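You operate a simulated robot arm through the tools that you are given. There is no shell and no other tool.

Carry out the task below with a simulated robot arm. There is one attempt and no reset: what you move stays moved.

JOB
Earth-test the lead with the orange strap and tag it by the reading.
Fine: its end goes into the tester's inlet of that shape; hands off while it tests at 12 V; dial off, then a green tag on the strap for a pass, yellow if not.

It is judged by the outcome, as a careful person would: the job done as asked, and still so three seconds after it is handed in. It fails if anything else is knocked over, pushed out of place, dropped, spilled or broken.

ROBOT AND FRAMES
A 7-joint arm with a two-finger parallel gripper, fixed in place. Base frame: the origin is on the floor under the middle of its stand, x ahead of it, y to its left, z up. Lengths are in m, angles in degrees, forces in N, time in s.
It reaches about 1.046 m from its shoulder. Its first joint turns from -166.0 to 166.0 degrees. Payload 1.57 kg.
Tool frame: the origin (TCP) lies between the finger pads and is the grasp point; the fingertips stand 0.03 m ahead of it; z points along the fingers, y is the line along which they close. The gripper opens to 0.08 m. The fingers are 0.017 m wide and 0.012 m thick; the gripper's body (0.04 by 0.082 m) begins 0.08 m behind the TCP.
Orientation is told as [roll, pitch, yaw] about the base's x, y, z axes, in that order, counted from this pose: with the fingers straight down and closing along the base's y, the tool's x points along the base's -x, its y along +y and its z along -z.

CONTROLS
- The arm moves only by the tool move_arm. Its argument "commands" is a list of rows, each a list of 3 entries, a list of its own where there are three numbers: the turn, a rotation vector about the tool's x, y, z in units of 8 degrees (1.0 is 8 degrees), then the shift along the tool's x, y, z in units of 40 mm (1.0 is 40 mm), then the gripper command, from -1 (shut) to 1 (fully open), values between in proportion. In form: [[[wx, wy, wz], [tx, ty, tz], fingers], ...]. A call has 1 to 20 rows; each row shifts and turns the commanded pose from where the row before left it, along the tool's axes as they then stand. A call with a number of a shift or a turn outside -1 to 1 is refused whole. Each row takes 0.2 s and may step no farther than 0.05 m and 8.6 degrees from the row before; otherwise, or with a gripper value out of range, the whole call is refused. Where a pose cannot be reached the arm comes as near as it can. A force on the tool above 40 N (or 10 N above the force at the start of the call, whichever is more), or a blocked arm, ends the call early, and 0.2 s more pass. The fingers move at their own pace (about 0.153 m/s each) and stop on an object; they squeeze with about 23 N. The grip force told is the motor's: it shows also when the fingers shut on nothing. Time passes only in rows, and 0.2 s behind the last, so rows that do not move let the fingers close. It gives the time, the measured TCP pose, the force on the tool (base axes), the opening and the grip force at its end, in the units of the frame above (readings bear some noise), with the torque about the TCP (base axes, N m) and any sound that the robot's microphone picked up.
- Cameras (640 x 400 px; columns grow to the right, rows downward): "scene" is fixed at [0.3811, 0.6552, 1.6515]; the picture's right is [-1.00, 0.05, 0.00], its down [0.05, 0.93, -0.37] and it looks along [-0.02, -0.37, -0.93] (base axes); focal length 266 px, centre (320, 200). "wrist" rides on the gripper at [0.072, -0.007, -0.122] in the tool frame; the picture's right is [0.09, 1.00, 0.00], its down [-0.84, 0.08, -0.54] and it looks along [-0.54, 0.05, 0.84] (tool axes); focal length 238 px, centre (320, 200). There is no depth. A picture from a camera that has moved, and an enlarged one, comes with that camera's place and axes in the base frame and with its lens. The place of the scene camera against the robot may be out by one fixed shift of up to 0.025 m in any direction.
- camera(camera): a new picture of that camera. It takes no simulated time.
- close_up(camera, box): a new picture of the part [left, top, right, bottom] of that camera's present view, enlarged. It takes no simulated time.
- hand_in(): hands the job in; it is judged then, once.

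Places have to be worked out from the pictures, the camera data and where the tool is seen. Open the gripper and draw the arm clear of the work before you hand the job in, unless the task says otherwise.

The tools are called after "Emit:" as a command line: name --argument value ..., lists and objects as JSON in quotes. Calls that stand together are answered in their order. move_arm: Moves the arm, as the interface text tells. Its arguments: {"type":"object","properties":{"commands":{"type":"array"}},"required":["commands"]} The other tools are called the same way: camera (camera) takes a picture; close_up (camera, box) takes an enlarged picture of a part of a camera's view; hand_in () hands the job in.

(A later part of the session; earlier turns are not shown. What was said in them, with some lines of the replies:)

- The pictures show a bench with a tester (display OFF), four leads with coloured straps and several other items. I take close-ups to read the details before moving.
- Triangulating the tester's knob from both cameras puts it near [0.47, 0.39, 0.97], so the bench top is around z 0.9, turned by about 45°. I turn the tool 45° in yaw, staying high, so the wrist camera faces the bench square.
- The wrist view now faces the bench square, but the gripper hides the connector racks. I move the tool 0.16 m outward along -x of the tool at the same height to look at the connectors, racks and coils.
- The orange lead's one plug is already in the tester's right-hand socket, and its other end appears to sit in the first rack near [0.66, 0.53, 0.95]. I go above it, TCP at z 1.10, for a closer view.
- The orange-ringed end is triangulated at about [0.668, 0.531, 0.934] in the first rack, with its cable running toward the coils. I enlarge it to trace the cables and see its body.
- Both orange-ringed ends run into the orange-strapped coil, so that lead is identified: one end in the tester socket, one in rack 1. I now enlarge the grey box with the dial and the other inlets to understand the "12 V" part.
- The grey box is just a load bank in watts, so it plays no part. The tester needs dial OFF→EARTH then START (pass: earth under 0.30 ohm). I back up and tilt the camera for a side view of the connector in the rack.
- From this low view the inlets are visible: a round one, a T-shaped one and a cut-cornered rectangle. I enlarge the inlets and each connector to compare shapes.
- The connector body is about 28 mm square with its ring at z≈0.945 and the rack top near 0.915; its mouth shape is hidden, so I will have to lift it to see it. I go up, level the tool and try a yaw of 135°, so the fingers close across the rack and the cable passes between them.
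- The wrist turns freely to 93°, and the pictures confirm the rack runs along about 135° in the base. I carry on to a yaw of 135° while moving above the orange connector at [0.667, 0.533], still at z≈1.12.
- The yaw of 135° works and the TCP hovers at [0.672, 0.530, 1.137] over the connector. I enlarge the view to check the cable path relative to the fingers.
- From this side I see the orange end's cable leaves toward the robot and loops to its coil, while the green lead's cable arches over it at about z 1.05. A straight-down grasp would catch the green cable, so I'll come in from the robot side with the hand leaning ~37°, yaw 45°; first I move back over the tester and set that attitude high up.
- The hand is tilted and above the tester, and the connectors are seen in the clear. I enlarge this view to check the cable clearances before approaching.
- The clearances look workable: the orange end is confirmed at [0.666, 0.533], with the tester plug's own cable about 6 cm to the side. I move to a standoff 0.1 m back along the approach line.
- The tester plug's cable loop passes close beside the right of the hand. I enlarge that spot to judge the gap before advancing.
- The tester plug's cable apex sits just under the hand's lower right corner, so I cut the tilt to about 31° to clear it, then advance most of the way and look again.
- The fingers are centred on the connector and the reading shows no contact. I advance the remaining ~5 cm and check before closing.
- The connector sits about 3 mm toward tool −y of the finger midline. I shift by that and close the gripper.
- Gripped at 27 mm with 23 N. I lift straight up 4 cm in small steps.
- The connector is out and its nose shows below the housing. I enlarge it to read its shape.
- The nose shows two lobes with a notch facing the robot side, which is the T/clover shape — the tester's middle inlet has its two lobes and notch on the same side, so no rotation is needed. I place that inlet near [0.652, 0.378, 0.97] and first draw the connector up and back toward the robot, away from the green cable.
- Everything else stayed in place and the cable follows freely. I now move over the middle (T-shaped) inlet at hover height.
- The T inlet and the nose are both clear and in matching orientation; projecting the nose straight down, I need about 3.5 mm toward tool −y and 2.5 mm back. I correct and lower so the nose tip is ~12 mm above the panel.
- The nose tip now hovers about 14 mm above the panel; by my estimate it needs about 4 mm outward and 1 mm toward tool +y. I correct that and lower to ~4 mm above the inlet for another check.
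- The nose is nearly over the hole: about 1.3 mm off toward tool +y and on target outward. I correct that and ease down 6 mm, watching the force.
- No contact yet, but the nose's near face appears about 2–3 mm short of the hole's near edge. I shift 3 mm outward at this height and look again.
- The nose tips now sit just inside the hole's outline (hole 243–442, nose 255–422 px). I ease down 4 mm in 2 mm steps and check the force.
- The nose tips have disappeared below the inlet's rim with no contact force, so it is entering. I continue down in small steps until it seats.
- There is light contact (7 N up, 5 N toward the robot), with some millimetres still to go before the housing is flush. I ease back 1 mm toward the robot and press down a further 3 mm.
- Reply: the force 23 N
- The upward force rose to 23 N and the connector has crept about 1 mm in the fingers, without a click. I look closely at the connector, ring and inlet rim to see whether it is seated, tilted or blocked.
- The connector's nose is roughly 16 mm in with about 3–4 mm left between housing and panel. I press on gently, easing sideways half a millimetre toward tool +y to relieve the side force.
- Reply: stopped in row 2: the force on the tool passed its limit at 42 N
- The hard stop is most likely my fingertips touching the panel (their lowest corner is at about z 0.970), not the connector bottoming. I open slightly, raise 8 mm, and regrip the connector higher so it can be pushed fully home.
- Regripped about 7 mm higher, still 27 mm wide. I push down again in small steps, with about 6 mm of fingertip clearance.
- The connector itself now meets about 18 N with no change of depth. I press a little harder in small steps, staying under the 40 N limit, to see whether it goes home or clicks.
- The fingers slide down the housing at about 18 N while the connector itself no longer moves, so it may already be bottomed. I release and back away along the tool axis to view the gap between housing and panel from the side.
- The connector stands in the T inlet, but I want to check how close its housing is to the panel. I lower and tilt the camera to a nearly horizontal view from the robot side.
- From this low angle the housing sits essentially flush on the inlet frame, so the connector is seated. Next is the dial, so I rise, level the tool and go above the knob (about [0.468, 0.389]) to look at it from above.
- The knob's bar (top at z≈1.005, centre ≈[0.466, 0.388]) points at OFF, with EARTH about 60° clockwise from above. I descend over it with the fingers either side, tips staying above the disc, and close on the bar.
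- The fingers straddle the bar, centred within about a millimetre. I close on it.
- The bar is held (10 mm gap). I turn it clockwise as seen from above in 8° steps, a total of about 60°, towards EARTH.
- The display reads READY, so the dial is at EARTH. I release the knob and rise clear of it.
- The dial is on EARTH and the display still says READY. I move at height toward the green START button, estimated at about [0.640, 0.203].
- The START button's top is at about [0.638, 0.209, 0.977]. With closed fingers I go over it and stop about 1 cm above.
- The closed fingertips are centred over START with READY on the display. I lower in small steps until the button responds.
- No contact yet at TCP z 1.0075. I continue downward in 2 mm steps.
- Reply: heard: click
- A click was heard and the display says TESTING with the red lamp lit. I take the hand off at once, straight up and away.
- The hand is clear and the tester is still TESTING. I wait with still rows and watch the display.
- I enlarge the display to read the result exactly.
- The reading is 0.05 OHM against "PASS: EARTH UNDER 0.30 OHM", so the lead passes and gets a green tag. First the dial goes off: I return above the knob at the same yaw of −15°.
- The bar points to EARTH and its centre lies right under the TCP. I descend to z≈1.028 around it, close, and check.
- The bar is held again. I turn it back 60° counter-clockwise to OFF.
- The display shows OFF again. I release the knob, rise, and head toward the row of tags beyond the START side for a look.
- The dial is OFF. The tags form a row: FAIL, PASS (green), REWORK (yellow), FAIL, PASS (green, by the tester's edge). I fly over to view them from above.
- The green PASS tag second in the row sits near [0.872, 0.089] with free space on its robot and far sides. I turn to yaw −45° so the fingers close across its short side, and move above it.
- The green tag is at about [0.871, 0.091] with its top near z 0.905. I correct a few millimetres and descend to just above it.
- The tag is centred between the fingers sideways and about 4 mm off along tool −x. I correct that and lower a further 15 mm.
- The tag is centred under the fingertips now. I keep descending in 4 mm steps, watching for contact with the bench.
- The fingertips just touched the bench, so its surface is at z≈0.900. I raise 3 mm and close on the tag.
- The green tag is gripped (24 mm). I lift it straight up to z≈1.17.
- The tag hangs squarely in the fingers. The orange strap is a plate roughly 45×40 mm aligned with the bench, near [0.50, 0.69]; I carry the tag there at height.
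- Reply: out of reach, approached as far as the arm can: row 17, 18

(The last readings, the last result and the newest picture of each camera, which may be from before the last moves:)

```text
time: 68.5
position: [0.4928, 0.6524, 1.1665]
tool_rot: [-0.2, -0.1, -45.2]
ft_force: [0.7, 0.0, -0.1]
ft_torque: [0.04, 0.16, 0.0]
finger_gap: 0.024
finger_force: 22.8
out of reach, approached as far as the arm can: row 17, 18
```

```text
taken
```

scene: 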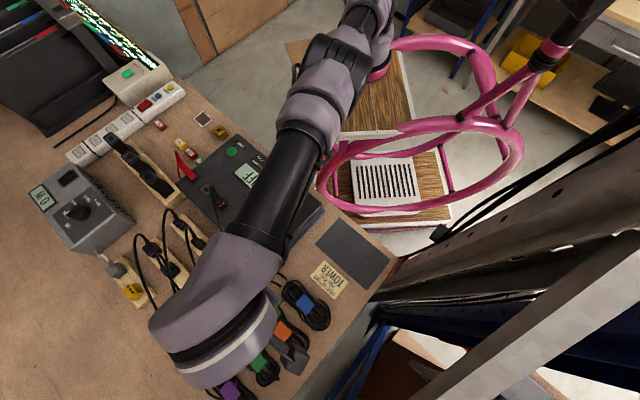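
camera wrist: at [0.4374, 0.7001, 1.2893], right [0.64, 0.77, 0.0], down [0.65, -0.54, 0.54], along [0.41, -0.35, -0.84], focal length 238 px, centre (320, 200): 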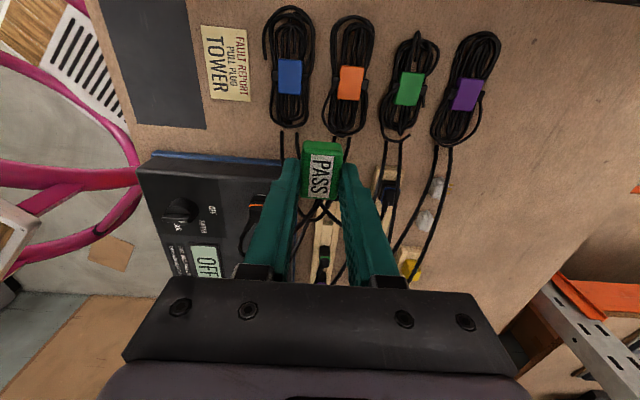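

The arm cannot go further at yaw −45°, so I turn the tool by +90° to yaw 45°, which relieves the wrist; the tag will still fit on the strap plate. The strap shows at about [0.494, 0.705].

Emit:
move_arm --commands '[[[0, 0, -1], [0, 0, 0], -1], [[0, 0, -1], [0, 0, 0], -1], [[0, 0, -1], [0, 0, 0], -1], [[0, 0, -1], [0, 0, 0], -1], [[0, 0, -1], [0, 0, 0], -1], [[0, 0, -1], [0, 0, 0], -1], [[0, 0, -1], [0, 0, 0], -1], [[0, 0, -1], [0, 0, 0], -1], [[0, 0, -1], [0, 0, 0], -1], [[0, 0, -1], [0, 0, 0], -1], [[0, 0, -1], [0, 0, 0], -1], [[0, 0, -0.26], [0, 0, 0], -1]]'

Emit:
camera --camera "wrist"

Emit:
camera --camera "scene"

```text
time: 71.1
position: [0.4904, 0.654, 1.1659]
tool_rot: [0.0, 0.2, 45.1]
ft_force: [0.4, 0.1, 0.1]
ft_torque: [0.0, -0.02, 0.0]
finger_gap: 0.0243
finger_force: 22.9
```

```text
taken
camera wrist: at [0.445, 0.5982, 1.2892], right [-0.77, 0.64, 0.0], down [0.54, 0.65, 0.54], along [0.34, 0.42, -0.84], focal length 238 px, centre (320, 200)
```

wrist: 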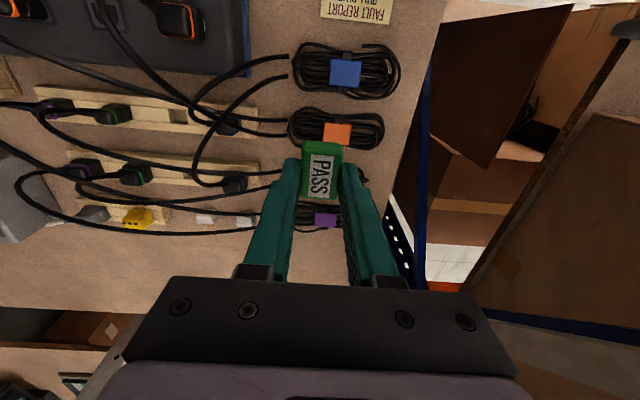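

```text
taken
```

scene: 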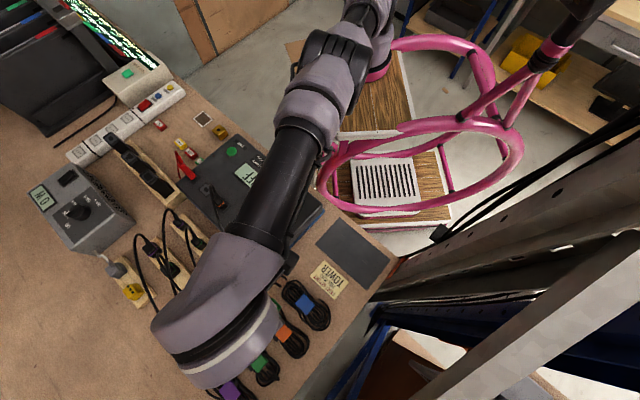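

The wrist turned freely and the orange strap appears just above the tag in the view. I enlarge to measure its place and size.

Emit:
close_up --camera "wrist" --box '[270, 80, 410, 200]'

Emit:
close_up --camera "scene" --box '[240, 270, 340, 370]'

```text
3.33 times, centred on (340, 140) of wrist
camera zoom: at [0.445, 0.5982, 1.2892], right [-0.77, 0.64, 0.0], down [0.54, 0.65, 0.54], along [0.34, 0.42, -0.84], focal length 794 px, centre (253, 400)
```

zoom: 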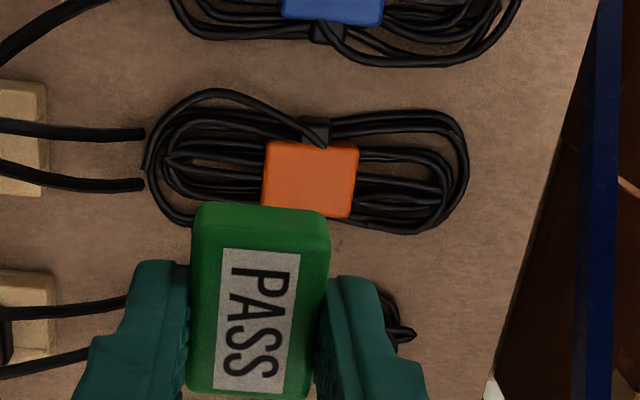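

```text
4.00 times, centred on (290, 320) of scene
camera zoom: at [0.3811, 0.6552, 1.6515], right [-1.0, 0.05, 0.0], down [0.05, 0.93, -0.37], along [-0.02, -0.37, -0.93], focal length 1065 px, centre (440, -280)
```

zoom: 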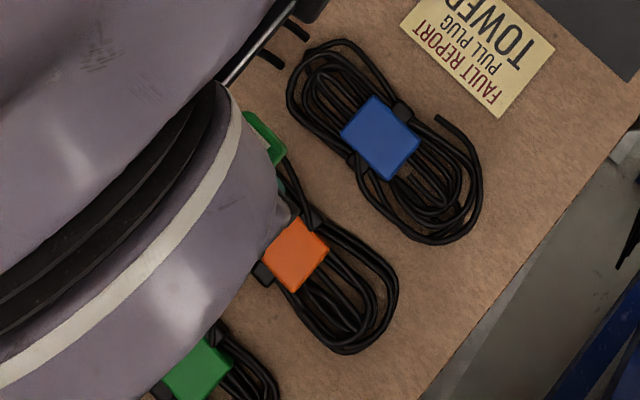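

The strap plate measures about 43 mm by 33 mm with its centre at about [0.4975, 0.705], top near z 0.918. With the fingers at yaw 45° they stay over the plate, so I move over its centre and lower to z 1.02 for a check.

Emit:
move_arm --commands '[[[0, 0, 0], [-0.27, 0.194, 0.9125], -1], [[0, 0, 0], [-0.27, 0.194, 0.9125], -1], [[0, 0, 0], [-0.27, 0.194, 0.9125], -1], [[0, 0, 0], [-0.27, 0.194, 0.9125], -1], [[0, 0, 0], [0, 0, 0], -1]]'

Emit:
camera --camera "wrist"

Emit:
close_up --camera "wrist" --box '[250, 80, 390, 220]'

Emit:
close_up --camera "scene" --box '[220, 260, 340, 370]'

```text
time: 72.3
position: [0.4674, 0.6892, 1.0184]
tool_rot: [0.1, 0.2, 45.1]
ft_force: [-0.4, -0.2, -0.3]
ft_torque: [0.0, 0.0, -0.01]
finger_gap: 0.0244
finger_force: 23.3
out of reach, approached as far as the arm can: row 1, 2, 3, 4
```

```text
taken
camera wrist: at [0.422, 0.6325, 1.1415], right [-0.77, 0.64, 0.0], down [0.54, 0.65, 0.54], along [0.34, 0.42, -0.84], focal length 238 px, centre (320, 200)
```

wrist: 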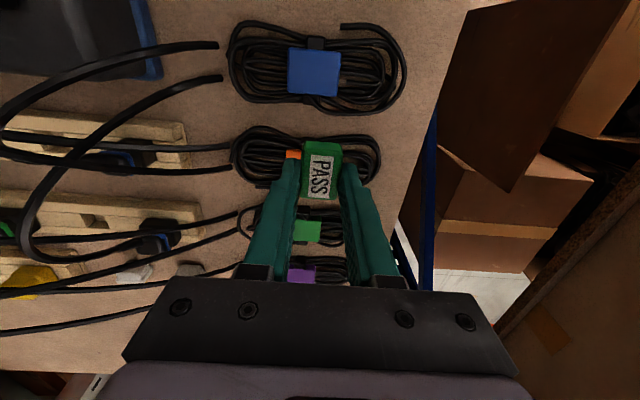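

```text
2.86 times, centred on (320, 150) of wrist
camera zoom: at [0.422, 0.6325, 1.1415], right [-0.77, 0.64, 0.0], down [0.54, 0.65, 0.54], along [0.34, 0.42, -0.84], focal length 681 px, centre (320, 343)
```

zoom: 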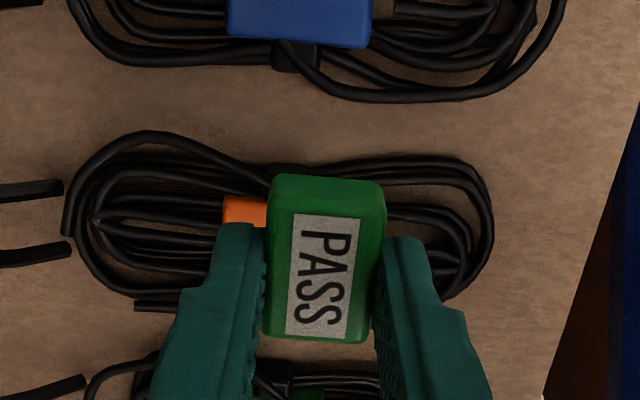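

```text
3.64 times, centred on (280, 315) of scene
camera zoom: at [0.3811, 0.6552, 1.6515], right [-1.0, 0.05, 0.0], down [0.05, 0.93, -0.37], along [-0.02, -0.37, -0.93], focal length 969 px, centre (466, -218)
```

zoom: 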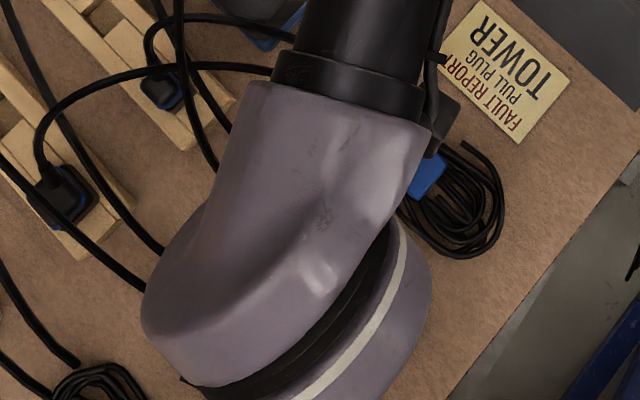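

The arm can't reach that far with the hand vertical: it stops ~35 mm short of the strap. Leaning the hand slightly toward the robot gains reach, so I tilt by 12° and see where it gets to.

Emit:
move_arm --commands '[[[0, -0.75, 0], [0, 0, 0], -1], [[0, -0.75, 0], [0, 0, 0], -1], [[0, 0, 0], [0, 0, 0], -1]]'

Emit:
camera --camera "wrist"

Emit:
close_up --camera "wrist" --box '[250, 80, 390, 220]'

```text
time: 73.1
position: [0.4787, 0.7242, 1.022]
tool_rot: [-0.1, -11.8, 45.0]
ft_force: [0.4, -0.2, -0.8]
ft_torque: [-0.01, 0.01, 0.01]
finger_gap: 0.0244
finger_force: 23.2
out of reach, approached as far as the arm can: row 1, 2
```

```text
taken
camera wrist: at [0.4156, 0.6534, 1.1265], right [-0.77, 0.64, -0.02], down [0.45, 0.56, 0.7], along [0.46, 0.53, -0.71], focal length 238 px, centre (320, 200)
```

wrist: 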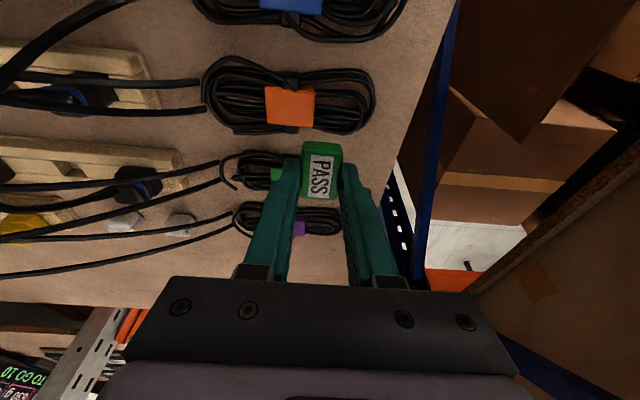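

```text
2.86 times, centred on (320, 150) of wrist
camera zoom: at [0.4156, 0.6534, 1.1265], right [-0.77, 0.64, -0.02], down [0.45, 0.56, 0.7], along [0.46, 0.53, -0.71], focal length 681 px, centre (320, 343)
```

zoom: 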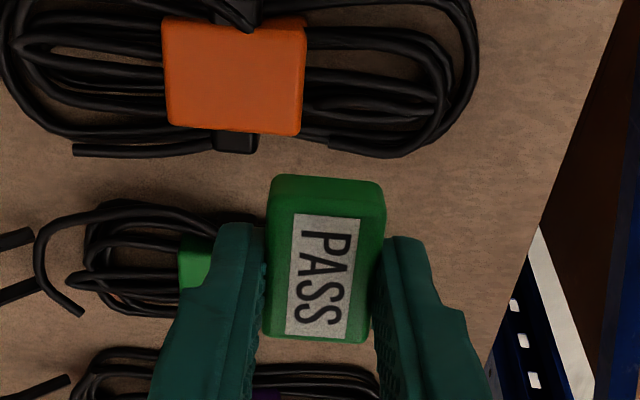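

The hand is now at the right distance but about 27 mm off sideways. I wait a moment to see whether the arm settles onto the commanded point.

Emit:
move_arm --commands '[[[0, 0, 0], [0, 0, 0], -1], [[0, 0, 0], [0, 0, 0], -1], [[0, 0, 0], [0, 0, 0], -1]]'

Emit:
camera --camera "scene"

```text
time: 73.9
position: [0.4795, 0.7238, 1.022]
tool_rot: [-0.1, -11.7, 45.0]
ft_force: [0.0, -0.5, -0.1]
ft_torque: [0.0, -0.01, 0.0]
finger_gap: 0.0242
finger_force: 22.7
```

```text
taken
```

scene: 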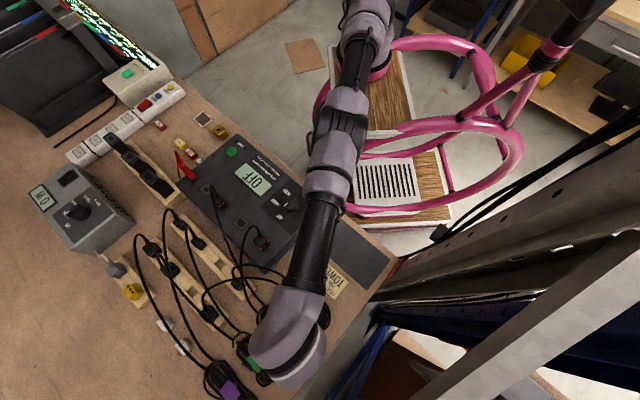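

The arm had re-based its command on where it got to, and with this lean the target is now within reach. I shift 26 mm sideways over the strap and lower to about z 0.975.

Emit:
move_arm --commands '[[[0, 0, 0], [0.068, -0.325, 0], -1], [[0, 0, 0], [0.068, -0.325, 0], -1], [[0, 0, 0], [0.12, 0, 0.57], -1], [[0, 0, 0], [0.12, 0, 0.57], -1], [[0, 0, 0], [0, 0, 0], -1]]'

Emit:
camera --camera "wrist"

Emit:
close_up --camera "wrist" --box '[250, 80, 390, 220]'

Emit:
close_up --camera "scene" --box '[220, 260, 340, 370]'

```text
time: 75.1
position: [0.4997, 0.7204, 0.9735]
tool_rot: [-0.2, -11.7, 45.0]
ft_force: [-1.5, -0.1, -0.2]
ft_torque: [0.01, 0.0, 0.0]
finger_gap: 0.0244
finger_force: 22.9
out of reach, approached as far as the arm can: row 1, 2
```

```text
taken
camera wrist: at [0.4358, 0.6487, 1.0797], right [-0.77, 0.64, -0.02], down [0.45, 0.56, 0.7], along [0.46, 0.53, -0.71], focal length 238 px, centre (320, 200)
```

wrist: 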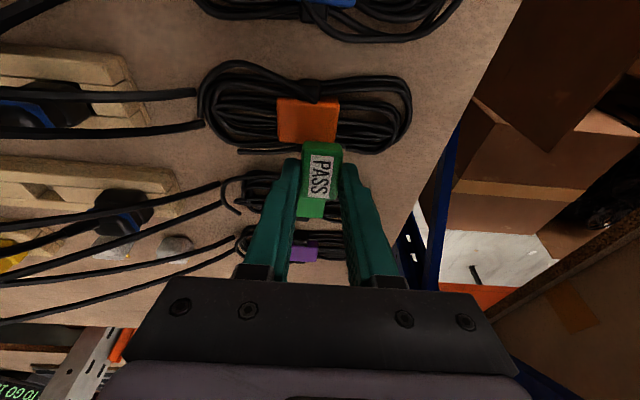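

```text
2.86 times, centred on (320, 150) of wrist
camera zoom: at [0.4358, 0.6487, 1.0797], right [-0.77, 0.64, -0.02], down [0.45, 0.56, 0.7], along [0.46, 0.53, -0.71], focal length 681 px, centre (320, 343)
```

zoom: 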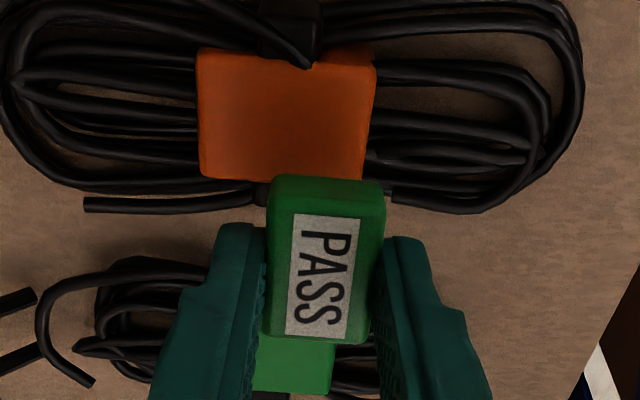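

```text
3.64 times, centred on (280, 315) of scene
camera zoom: at [0.3811, 0.6552, 1.6515], right [-1.0, 0.05, 0.0], down [0.05, 0.93, -0.37], along [-0.02, -0.37, -0.93], focal length 969 px, centre (466, -218)
```

zoom: 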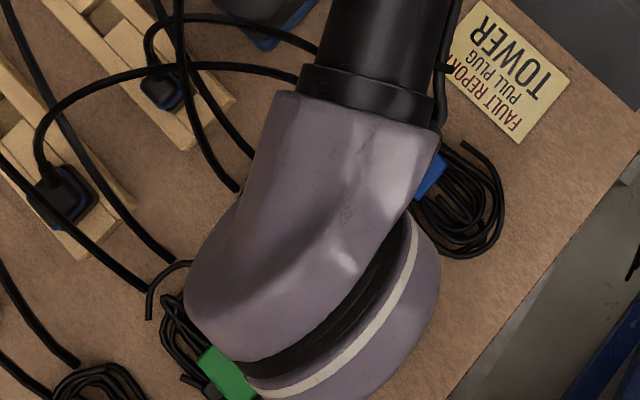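

I'm now about 17 mm too far out and 9 mm off sideways from the strap centre. I correct both at this height.

Emit:
move_arm --commands '[[[0, 0, 0], [0.2125, -0.116, -0.044], -1], [[0, 0, 0], [0.2125, -0.116, -0.044], -1], [[0, 0, 0], [0, 0, 0], -1]]'

Emit:
close_up --camera "wrist" --box '[250, 80, 390, 220]'

```text
time: 75.9
position: [0.4982, 0.7214, 0.9742]
tool_rot: [0.0, -11.8, 45.0]
ft_force: [0.1, 0.3, 0.7]
ft_torque: [0.03, -0.03, 0.04]
finger_gap: 0.0246
finger_force: 23.2
out of reach, approached as far as the arm can: row 1, 2
```

```text
2.86 times, centred on (320, 150) of wrist
camera zoom: at [0.4358, 0.6487, 1.0798], right [-0.77, 0.64, -0.02], down [0.45, 0.56, 0.7], along [0.46, 0.53, -0.71], focal length 681 px, centre (320, 343)
```

zoom: 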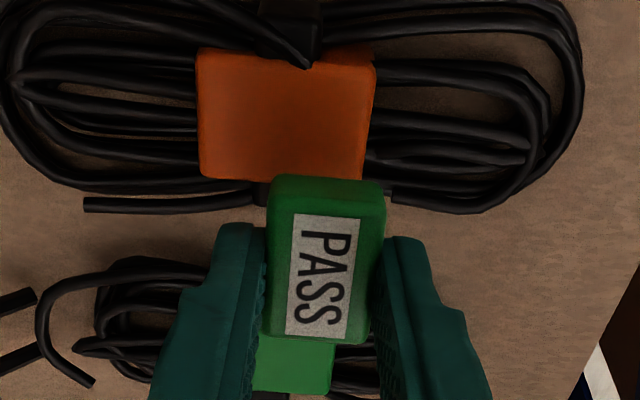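

The arm seems stretched straight and cannot pull inward from here. I raise it first to bend the elbow, then try coming inward.

Emit:
move_arm --commands '[[[0, 0, 0], [-0.2, 0, -0.95], -1], [[0, 0, 0], [-0.2, 0, -0.95], -1], [[0, 0, 0], [0.6, -0.2, -0.6], -1], [[0, 0, 0], [0.6, -0.2, -0.6], -1]]'

Emit:
camera --camera "scene"

```text
time: 76.9
position: [0.4662, 0.6661, 1.089]
tool_rot: [0.0, -11.7, 45.0]
ft_force: [-0.9, 0.5, -0.1]
ft_torque: [-0.02, 0.02, -0.01]
finger_gap: 0.0244
finger_force: 23.1
out of reach, approached as far as the arm can: row 2
```

```text
taken
```

scene: 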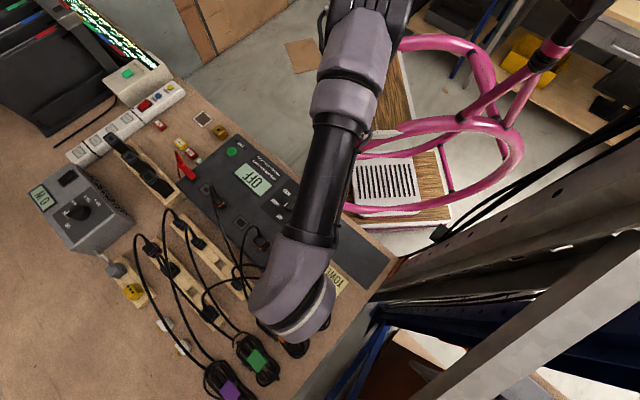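

The elbow is bent again and the tool is at [0.466, 0.666, 1.089]. I approach the strap from above, outward and down together.

Emit:
move_arm --commands '[[[0, 0, 0], [-0.2125, 0.045, 0.81], -1], [[0, 0, 0], [-0.2125, 0.045, 0.81], -1], [[0, 0, 0], [-0.2125, 0.045, 0.81], -1]]'

Emit:
close_up --camera "wrist" --box '[250, 80, 390, 220]'

Emit:
camera --camera "scene"

```text
time: 77.7
position: [0.4915, 0.7013, 0.9995]
tool_rot: [-0.1, -11.9, 45.0]
ft_force: [0.3, -0.6, 1.0]
ft_torque: [0.0, 0.03, -0.01]
finger_gap: 0.0245
finger_force: 22.7
```

```text
2.86 times, centred on (320, 150) of wrist
camera zoom: at [0.4282, 0.6291, 1.1043], right [-0.77, 0.64, -0.02], down [0.45, 0.55, 0.7], along [0.46, 0.53, -0.71], focal length 681 px, centre (320, 343)
```

zoom: 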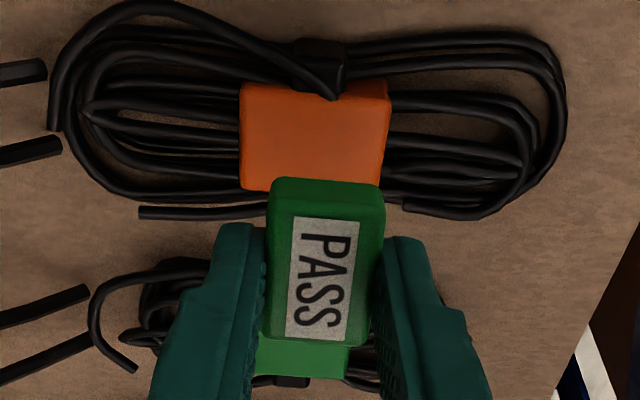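

```text
taken
```

scene: 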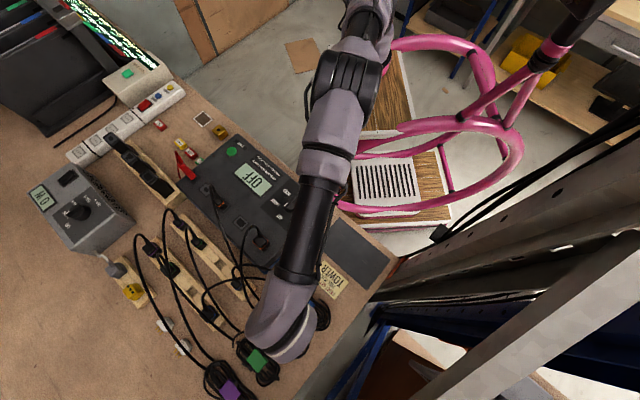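

Now it reached the spot: the tag's centre would land within about 2 mm of the strap's centre. I correct 2 mm sideways and lower 30 mm.

Emit:
move_arm --commands '[[[0, 0, 0], [0.078, -0.055, 0.367], -1], [[0, 0, 0], [0.078, 0, 0.367], -1], [[0, 0, 0], [0, 0, 0], -1]]'

Emit:
camera --camera "wrist"

Emit:
close_up --camera "wrist" --box '[250, 80, 390, 220]'

```text
time: 78.5
position: [0.4949, 0.7008, 0.9693]
tool_rot: [0.0, -11.8, 45.0]
ft_force: [0.1, -0.4, -0.7]
ft_torque: [-0.01, -0.01, -0.01]
finger_gap: 0.0245
finger_force: 23.3
```

```text
taken
camera wrist: at [0.4308, 0.6281, 1.0738], right [-0.77, 0.64, -0.02], down [0.45, 0.56, 0.7], along [0.46, 0.53, -0.71], focal length 238 px, centre (320, 200)
```

wrist: 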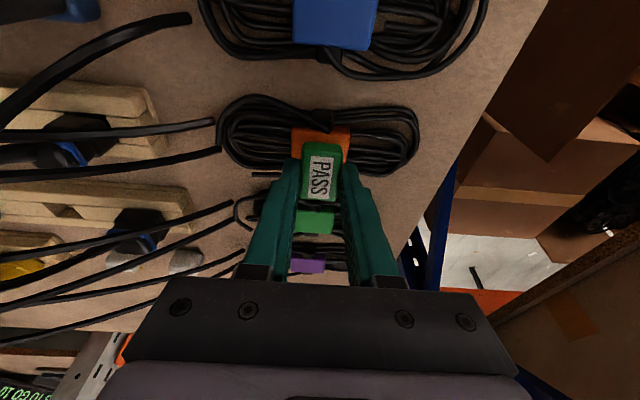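

```text
2.86 times, centred on (320, 150) of wrist
camera zoom: at [0.4308, 0.6281, 1.0738], right [-0.77, 0.64, -0.02], down [0.45, 0.56, 0.7], along [0.46, 0.53, -0.71], focal length 681 px, centre (320, 343)
```

zoom: 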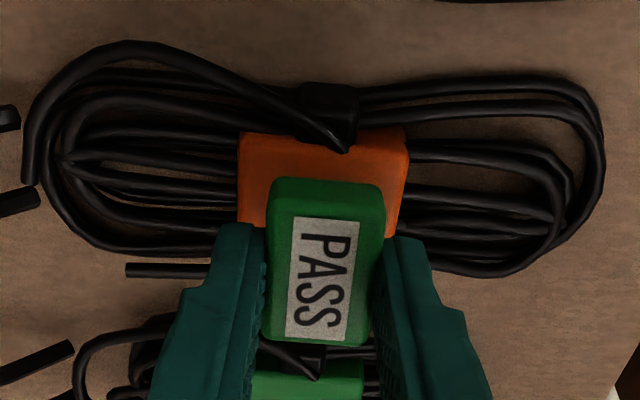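

The tag is laterally centred over the strap; it should go about 4 mm inward. I correct and lower 12 mm more.

Emit:
move_arm --commands '[[[0, 0, 0], [0.08, -0.012, 0.136], -1], [[0, 0, 0], [0.08, -0.012, 0.136], -1], [[0, 0, 0], [0, 0, 0], -1]]'

Emit:
close_up --camera "wrist" --box '[250, 80, 390, 220]'

```text
time: 79.3
position: [0.4935, 0.6957, 0.9575]
tool_rot: [0.0, -11.8, 45.0]
ft_force: [-0.2, 0.7, 0.4]
ft_torque: [0.01, 0.0, 0.02]
finger_gap: 0.0246
finger_force: 22.4
```

```text
2.86 times, centred on (320, 150) of wrist
camera zoom: at [0.4302, 0.624, 1.0624], right [-0.77, 0.64, -0.02], down [0.45, 0.56, 0.7], along [0.46, 0.53, -0.71], focal length 681 px, centre (320, 343)
```

zoom: 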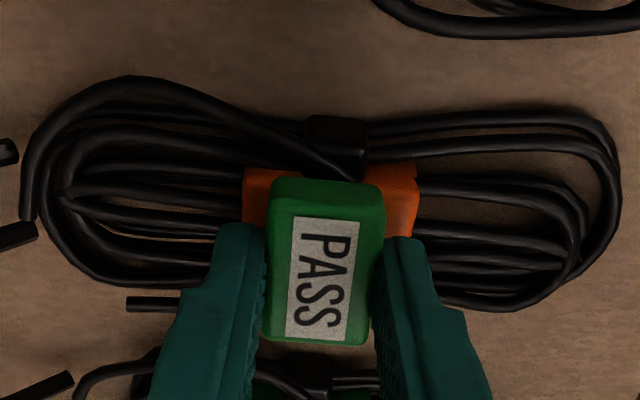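

The tag is centred over the strap within about 1.5 mm and nearly touching. I ease down in 2 mm steps watching the force.

Emit:
move_arm --commands '[[[0, 0, 0], [0.01, 0.035, 0.049], -1], [[0, 0, 0], [0.01, 0, 0.049], -1], [[0, 0, 0], [0, 0, 0], -1]]'

Emit:
close_up --camera "wrist" --box '[250, 80, 390, 220]'

```text
time: 80.1
position: [0.4933, 0.6974, 0.9514]
tool_rot: [0.1, -11.9, 45.0]
ft_force: [-0.9, -0.6, 1.7]
ft_torque: [-0.02, 0.02, 0.0]
finger_gap: 0.0243
finger_force: 22.9
```

```text
2.86 times, centred on (320, 150) of wrist
camera zoom: at [0.4302, 0.625, 1.0579], right [-0.77, 0.64, -0.02], down [0.45, 0.56, 0.7], along [0.46, 0.53, -0.71], focal length 681 px, centre (320, 343)
```

zoom: 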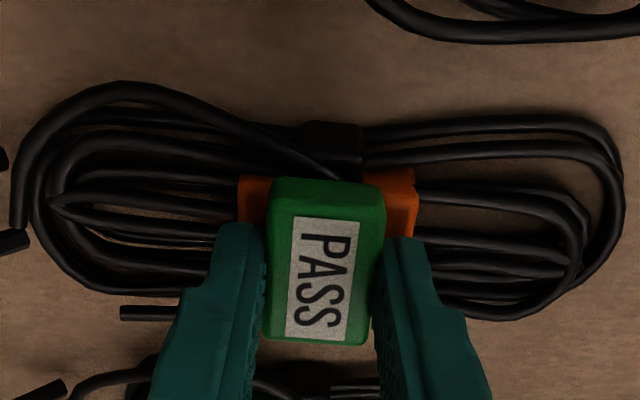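

It's just touching lightly (1.7 N). A cable loop meets the strap at its near edge, so I lift 2 mm, shift the tag 3.5 mm outward to sit clear of it, and come down again.

Emit:
move_arm --commands '[[[0, 0, 0], [-0.095, 0.01, -0.03], -1], [[0, 0, 0], [0.01, 0, 0.049], -1], [[0, 0, 0], [0.01, 0, 0.049], -1], [[0, 0, 0], [0, 0, 0], -1]]'

Emit:
close_up --camera "wrist" --box '[250, 80, 390, 220]'

```text
time: 81.1
position: [0.4964, 0.7003, 0.9531]
tool_rot: [0.0, -12.0, 45.0]
ft_force: [1.4, 0.1, 15.6]
ft_torque: [-0.12, 0.07, 0.0]
finger_gap: 0.0244
finger_force: 23.1
```

```text
2.86 times, centred on (320, 150) of wrist
camera zoom: at [0.4326, 0.628, 1.0579], right [-0.77, 0.64, -0.02], down [0.44, 0.55, 0.7], along [0.46, 0.53, -0.71], focal length 681 px, centre (320, 343)
```

zoom: 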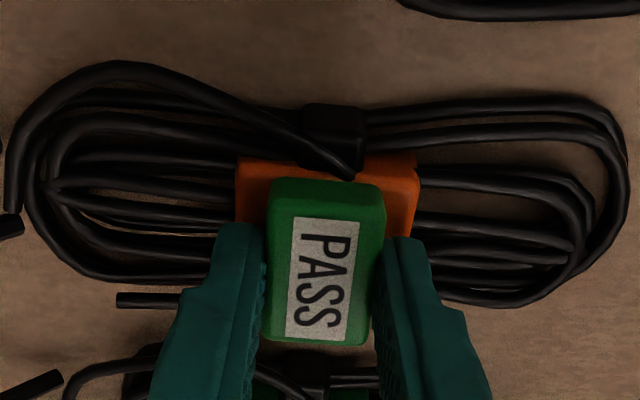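

Contact at 15 N with the strap top at z≈0.918, with the cable tip still close to the tag's near edge. I lift 3 mm, shift 2 mm further out and set it down more lightly.

Emit:
move_arm --commands '[[[0, 0, 0], [-0.065, 0, -0.0625], -1], [[0, 0, 0], [0.008, 0, 0.037], -1], [[0, 0, 0], [0, 0, 0], -1]]'

Emit:
close_up --camera "wrist" --box '[250, 80, 390, 220]'

```text
time: 81.9
position: [0.4963, 0.7006, 0.9525]
tool_rot: [0.0, -11.9, 45.0]
ft_force: [-1.9, -0.1, 13.8]
ft_torque: [-0.13, 0.14, 0.01]
finger_gap: 0.0247
finger_force: 22.6
```

```text
2.86 times, centred on (320, 150) of wrist
camera zoom: at [0.433, 0.629, 1.058], right [-0.77, 0.64, -0.02], down [0.45, 0.55, 0.7], along [0.46, 0.53, -0.71], focal length 681 px, centre (320, 343)
```

zoom: 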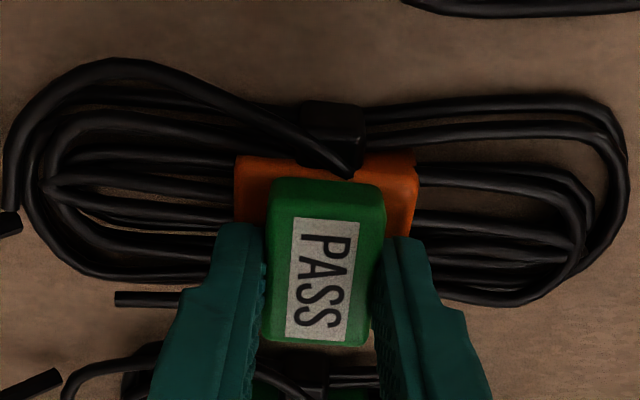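

The tag's near edge rests on the strap. I take off most of the load by raising 2 mm, then open the fingers gently.

Emit:
move_arm --commands '[[[0, 0, 0], [-0.01, 0, -0.049], -1], [[0, 0, 0], [0, 0, 0], -1], [[0, 0, 0], [0, 0, 0], -0.25], [[0, 0, 0], [0, 0, 0], -0.1], [[0, 0, 0], [0, 0, 0], 0.1], [[0, 0, 0], [0, 0, 0], 0.1]]'

Emit:
close_up --camera "wrist" --box '[250, 80, 390, 220]'

```text
time: 83.3
position: [0.4955, 0.7021, 0.9547]
tool_rot: [0.0, -11.8, 45.0]
ft_force: [-0.3, -0.6, -0.3]
ft_torque: [-0.01, -0.01, -0.02]
finger_gap: 0.0443
finger_force: 0.1
```

```text
2.86 times, centred on (320, 150) of wrist
camera zoom: at [0.4329, 0.629, 1.0596], right [-0.77, 0.64, -0.02], down [0.45, 0.56, 0.7], along [0.46, 0.53, -0.71], focal length 681 px, centre (320, 343)
```

zoom: 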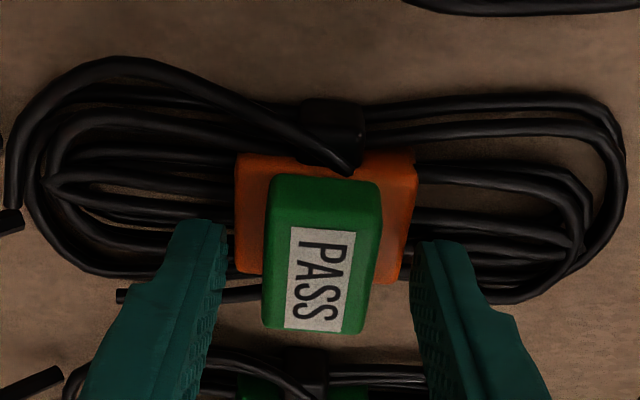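

The tag dropped flat onto the strap, centred sideways and slightly outward, with the fingers clear on both sides. I retreat straight back along the tool axis.

Emit:
move_arm --commands '[[[0, 0, 0], [-0.1, 0, -0.5], 0.1], [[0, 0, 0], [-0.2, 0, -0.95], 0.1], [[0, 0, 0], [-0.2, 0, -0.95], 0.1], [[0, 0, 0], [0.1, 0, -0.95], 0.1]]'

Emit:
camera --camera "wrist"

Emit:
close_up --camera "wrist" --box '[250, 40, 390, 200]'

Emit:
camera --camera "scene"

```text
time: 84.3
position: [0.4883, 0.6942, 1.0868]
tool_rot: [-0.1, -11.7, 44.9]
ft_force: [0.3, 1.5, -0.7]
ft_torque: [-0.02, -0.03, 0.01]
finger_gap: 0.0439
finger_force: 0.0
```

```text
taken
camera wrist: at [0.4256, 0.6215, 1.1924], right [-0.77, 0.64, -0.02], down [0.45, 0.56, 0.7], along [0.46, 0.53, -0.71], focal length 238 px, centre (320, 200)
```

wrist: 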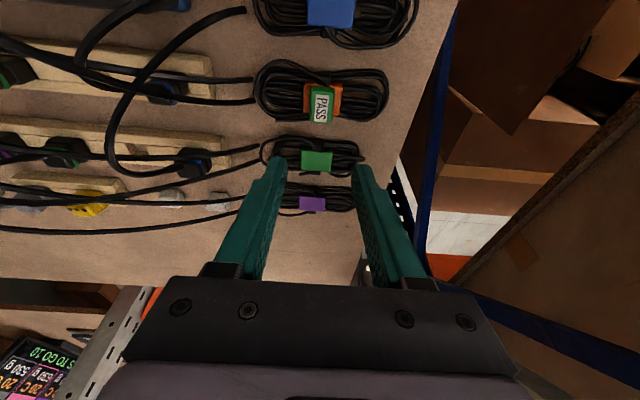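

```text
2.50 times, centred on (320, 120) of wrist
camera zoom: at [0.4256, 0.6215, 1.1924], right [-0.77, 0.64, -0.02], down [0.45, 0.56, 0.7], along [0.46, 0.53, -0.71], focal length 596 px, centre (320, 400)
```

zoom: 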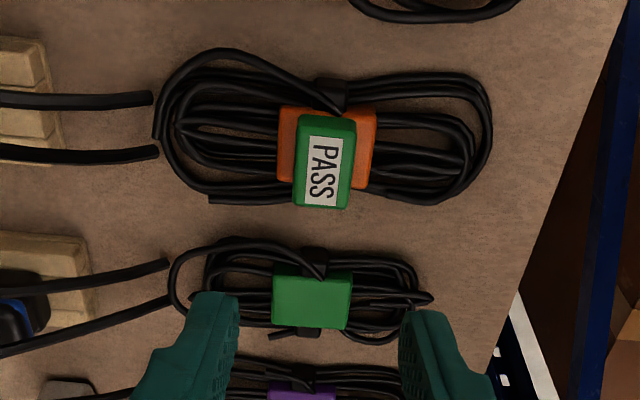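

```text
taken
```

scene: 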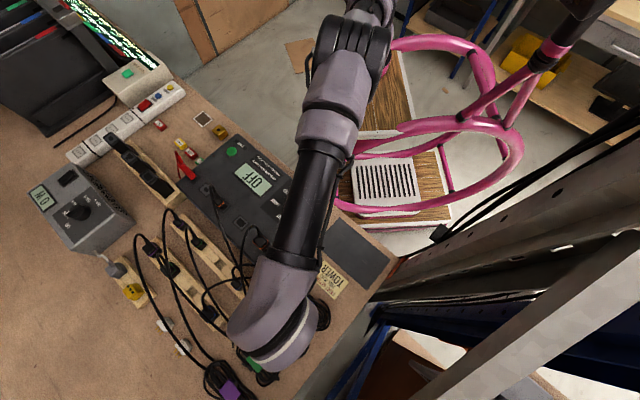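

The green PASS tag lies on the orange strap and nothing else was disturbed. I draw the arm up and back toward the robot, then check everything with the cameras.

Emit:
move_arm --commands '[[[0, 0, 0], [0.3, 0, -0.9], 0.5], [[0, 0, 0], [0.6, 0, -0.7], 0.5], [[0, 0, 0], [0.8, 0, -0.5], 0.5], [[0, 0, 0], [0.8, 0, -0.5], 0.5], [[0, 0, 0], [0.8, 0, -0.5], 0.5], [[0, 0, 0], [0.9, 0, -0.3], 0.5], [[0, 0, 0], [0.9, 0, -0.2], 0.5], [[0, 0, 0], [0.9, 0, -0.2], 0.5], [[0, 0.73, 0], [0, 0, 0], 1], [[0, 0.73, 0], [0, 0, 0], 1]]'

Emit:
camera --camera "scene"

Emit:
close_up --camera "scene" --box '[230, 270, 340, 370]'

Emit:
camera --camera "wrist"

```text
time: 86.5
position: [0.2983, 0.5036, 1.1875]
tool_rot: [0.0, 0.0, 45.0]
ft_force: [0.2, -0.1, 0.1]
ft_torque: [0.0, -0.05, -0.01]
finger_gap: 0.0799
finger_force: 0.1
```

```text
taken
```

scene: 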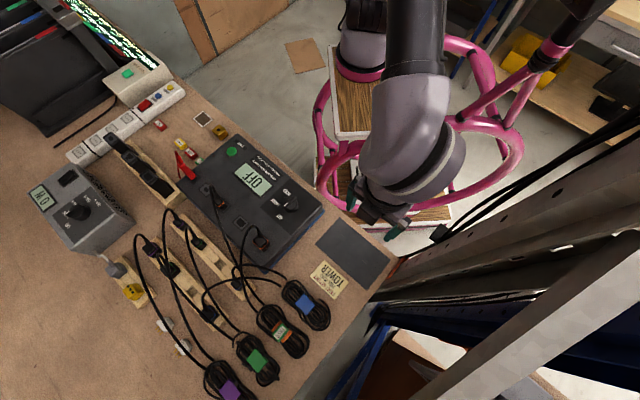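

```text
4.00 times, centred on (285, 320) of scene
camera zoom: at [0.3811, 0.6552, 1.6515], right [-1.0, 0.05, 0.0], down [0.05, 0.93, -0.37], along [-0.02, -0.37, -0.93], focal length 1065 px, centre (460, -280)
```

zoom: 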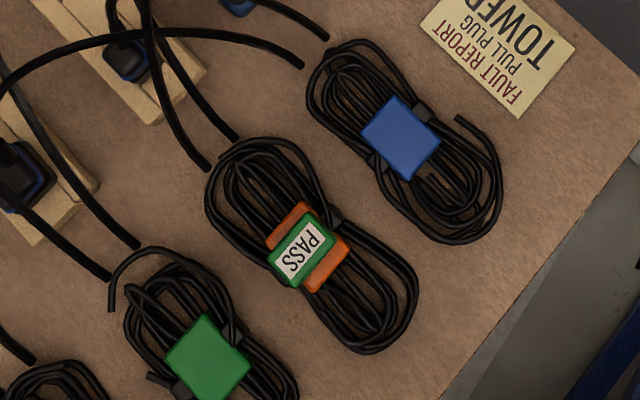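

```text
taken
camera wrist: at [0.2519, 0.4485, 1.3104], right [-0.77, 0.64, 0.0], down [0.54, 0.65, 0.54], along [0.35, 0.42, -0.84], focal length 238 px, centre (320, 200)
```

wrist: 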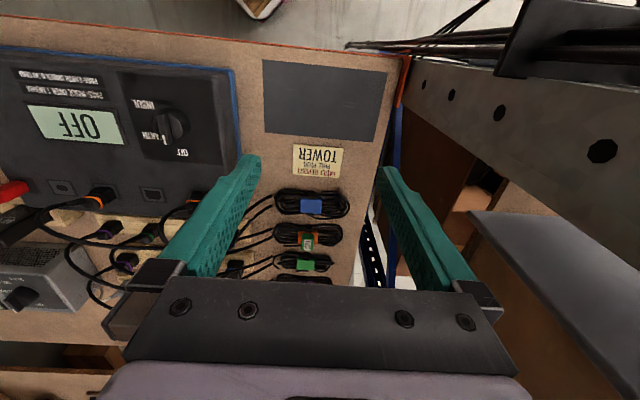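

The tag lies flat on the orange strap and the display reads OFF. I take final close-ups of the tester, the plugged connector, the racks and the remaining tags.

Emit:
close_up --camera "scene" --box '[170, 130, 330, 260]'

Emit:
close_up --camera "scene" --box '[120, 90, 240, 180]'

Emit:
close_up --camera "scene" --box '[100, 200, 270, 400]'

Emit:
close_up --camera "scene" --box '[255, 305, 315, 355]'

```text
3.08 times, centred on (250, 195) of scene
camera zoom: at [0.3811, 0.6552, 1.6515], right [-1.0, 0.05, 0.0], down [0.05, 0.93, -0.37], along [-0.02, -0.37, -0.93], focal length 820 px, centre (535, 215)
```

zoom: 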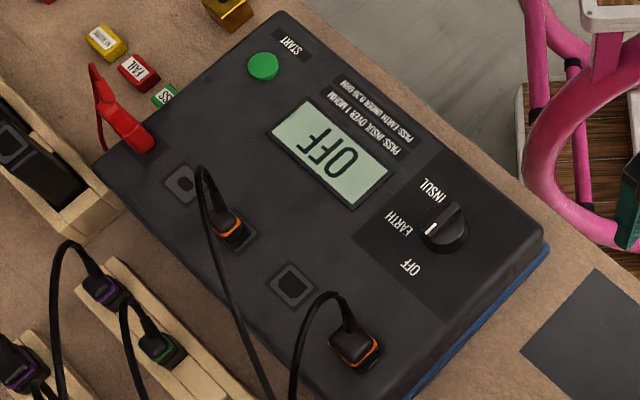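

```text
4.44 times, centred on (180, 135) of scene
camera zoom: at [0.3811, 0.6552, 1.6515], right [-1.0, 0.05, 0.0], down [0.05, 0.93, -0.37], along [-0.02, -0.37, -0.93], focal length 1184 px, centre (942, 489)
```

zoom: 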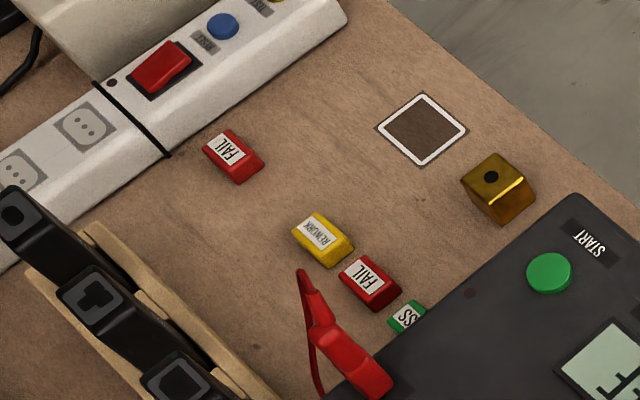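

```text
2.00 times, centred on (185, 300) of scene
camera zoom: at [0.3811, 0.6552, 1.6515], right [-1.0, 0.05, 0.0], down [0.05, 0.93, -0.37], along [-0.02, -0.37, -0.93], focal length 533 px, centre (590, 0)
```

zoom: 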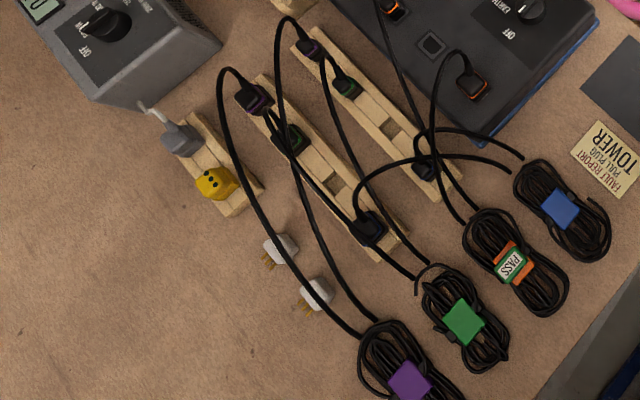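

```text
8.00 times, centred on (285, 330) of scene
camera zoom: at [0.3811, 0.6552, 1.6515], right [-1.0, 0.05, 0.0], down [0.05, 0.93, -0.37], along [-0.02, -0.37, -0.93], focal length 2131 px, centre (600, -840)
```

zoom: 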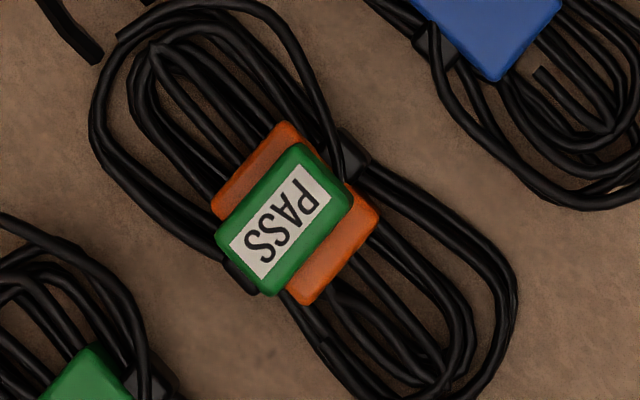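

Everything checks out: the dial is OFF and the connector is still seated in the T inlet. The green PASS tag rests flat on the unmoved orange strap, nothing else has shifted, and the gripper is open and clear, so I hand the job in.

Emit:
hand_in

```text
The job is handed in.
```

The orange-strap lead passed its earth test at 0.05 ohm (limit 0.30 ohm), and a green PASS tag is on its strap.

- **Connection:** The lead's free end has a T-shaped nose, so I plugged it into the tester's matching T-shaped inlet. Its other end was already in the tester.
- **Test:** I set the dial to EARTH, pressed START and took the hand off as soon as it showed TESTING. I found no 12 V setting on the tester, so I took "12 V" as what its earth test applies.
- **Dial:** It is back at OFF, and the display reads OFF.
- **Tag:** I used the green tag between the red FAIL and the yellow REWORK. It lies flat, centred along the coil, but overhangs one edge of the strap by a few millimetres.

In the final pictures nothing else had moved, and the gripper is open and clear of the work. The lead is still plugged into the tester, since you didn't ask for it to be removed.
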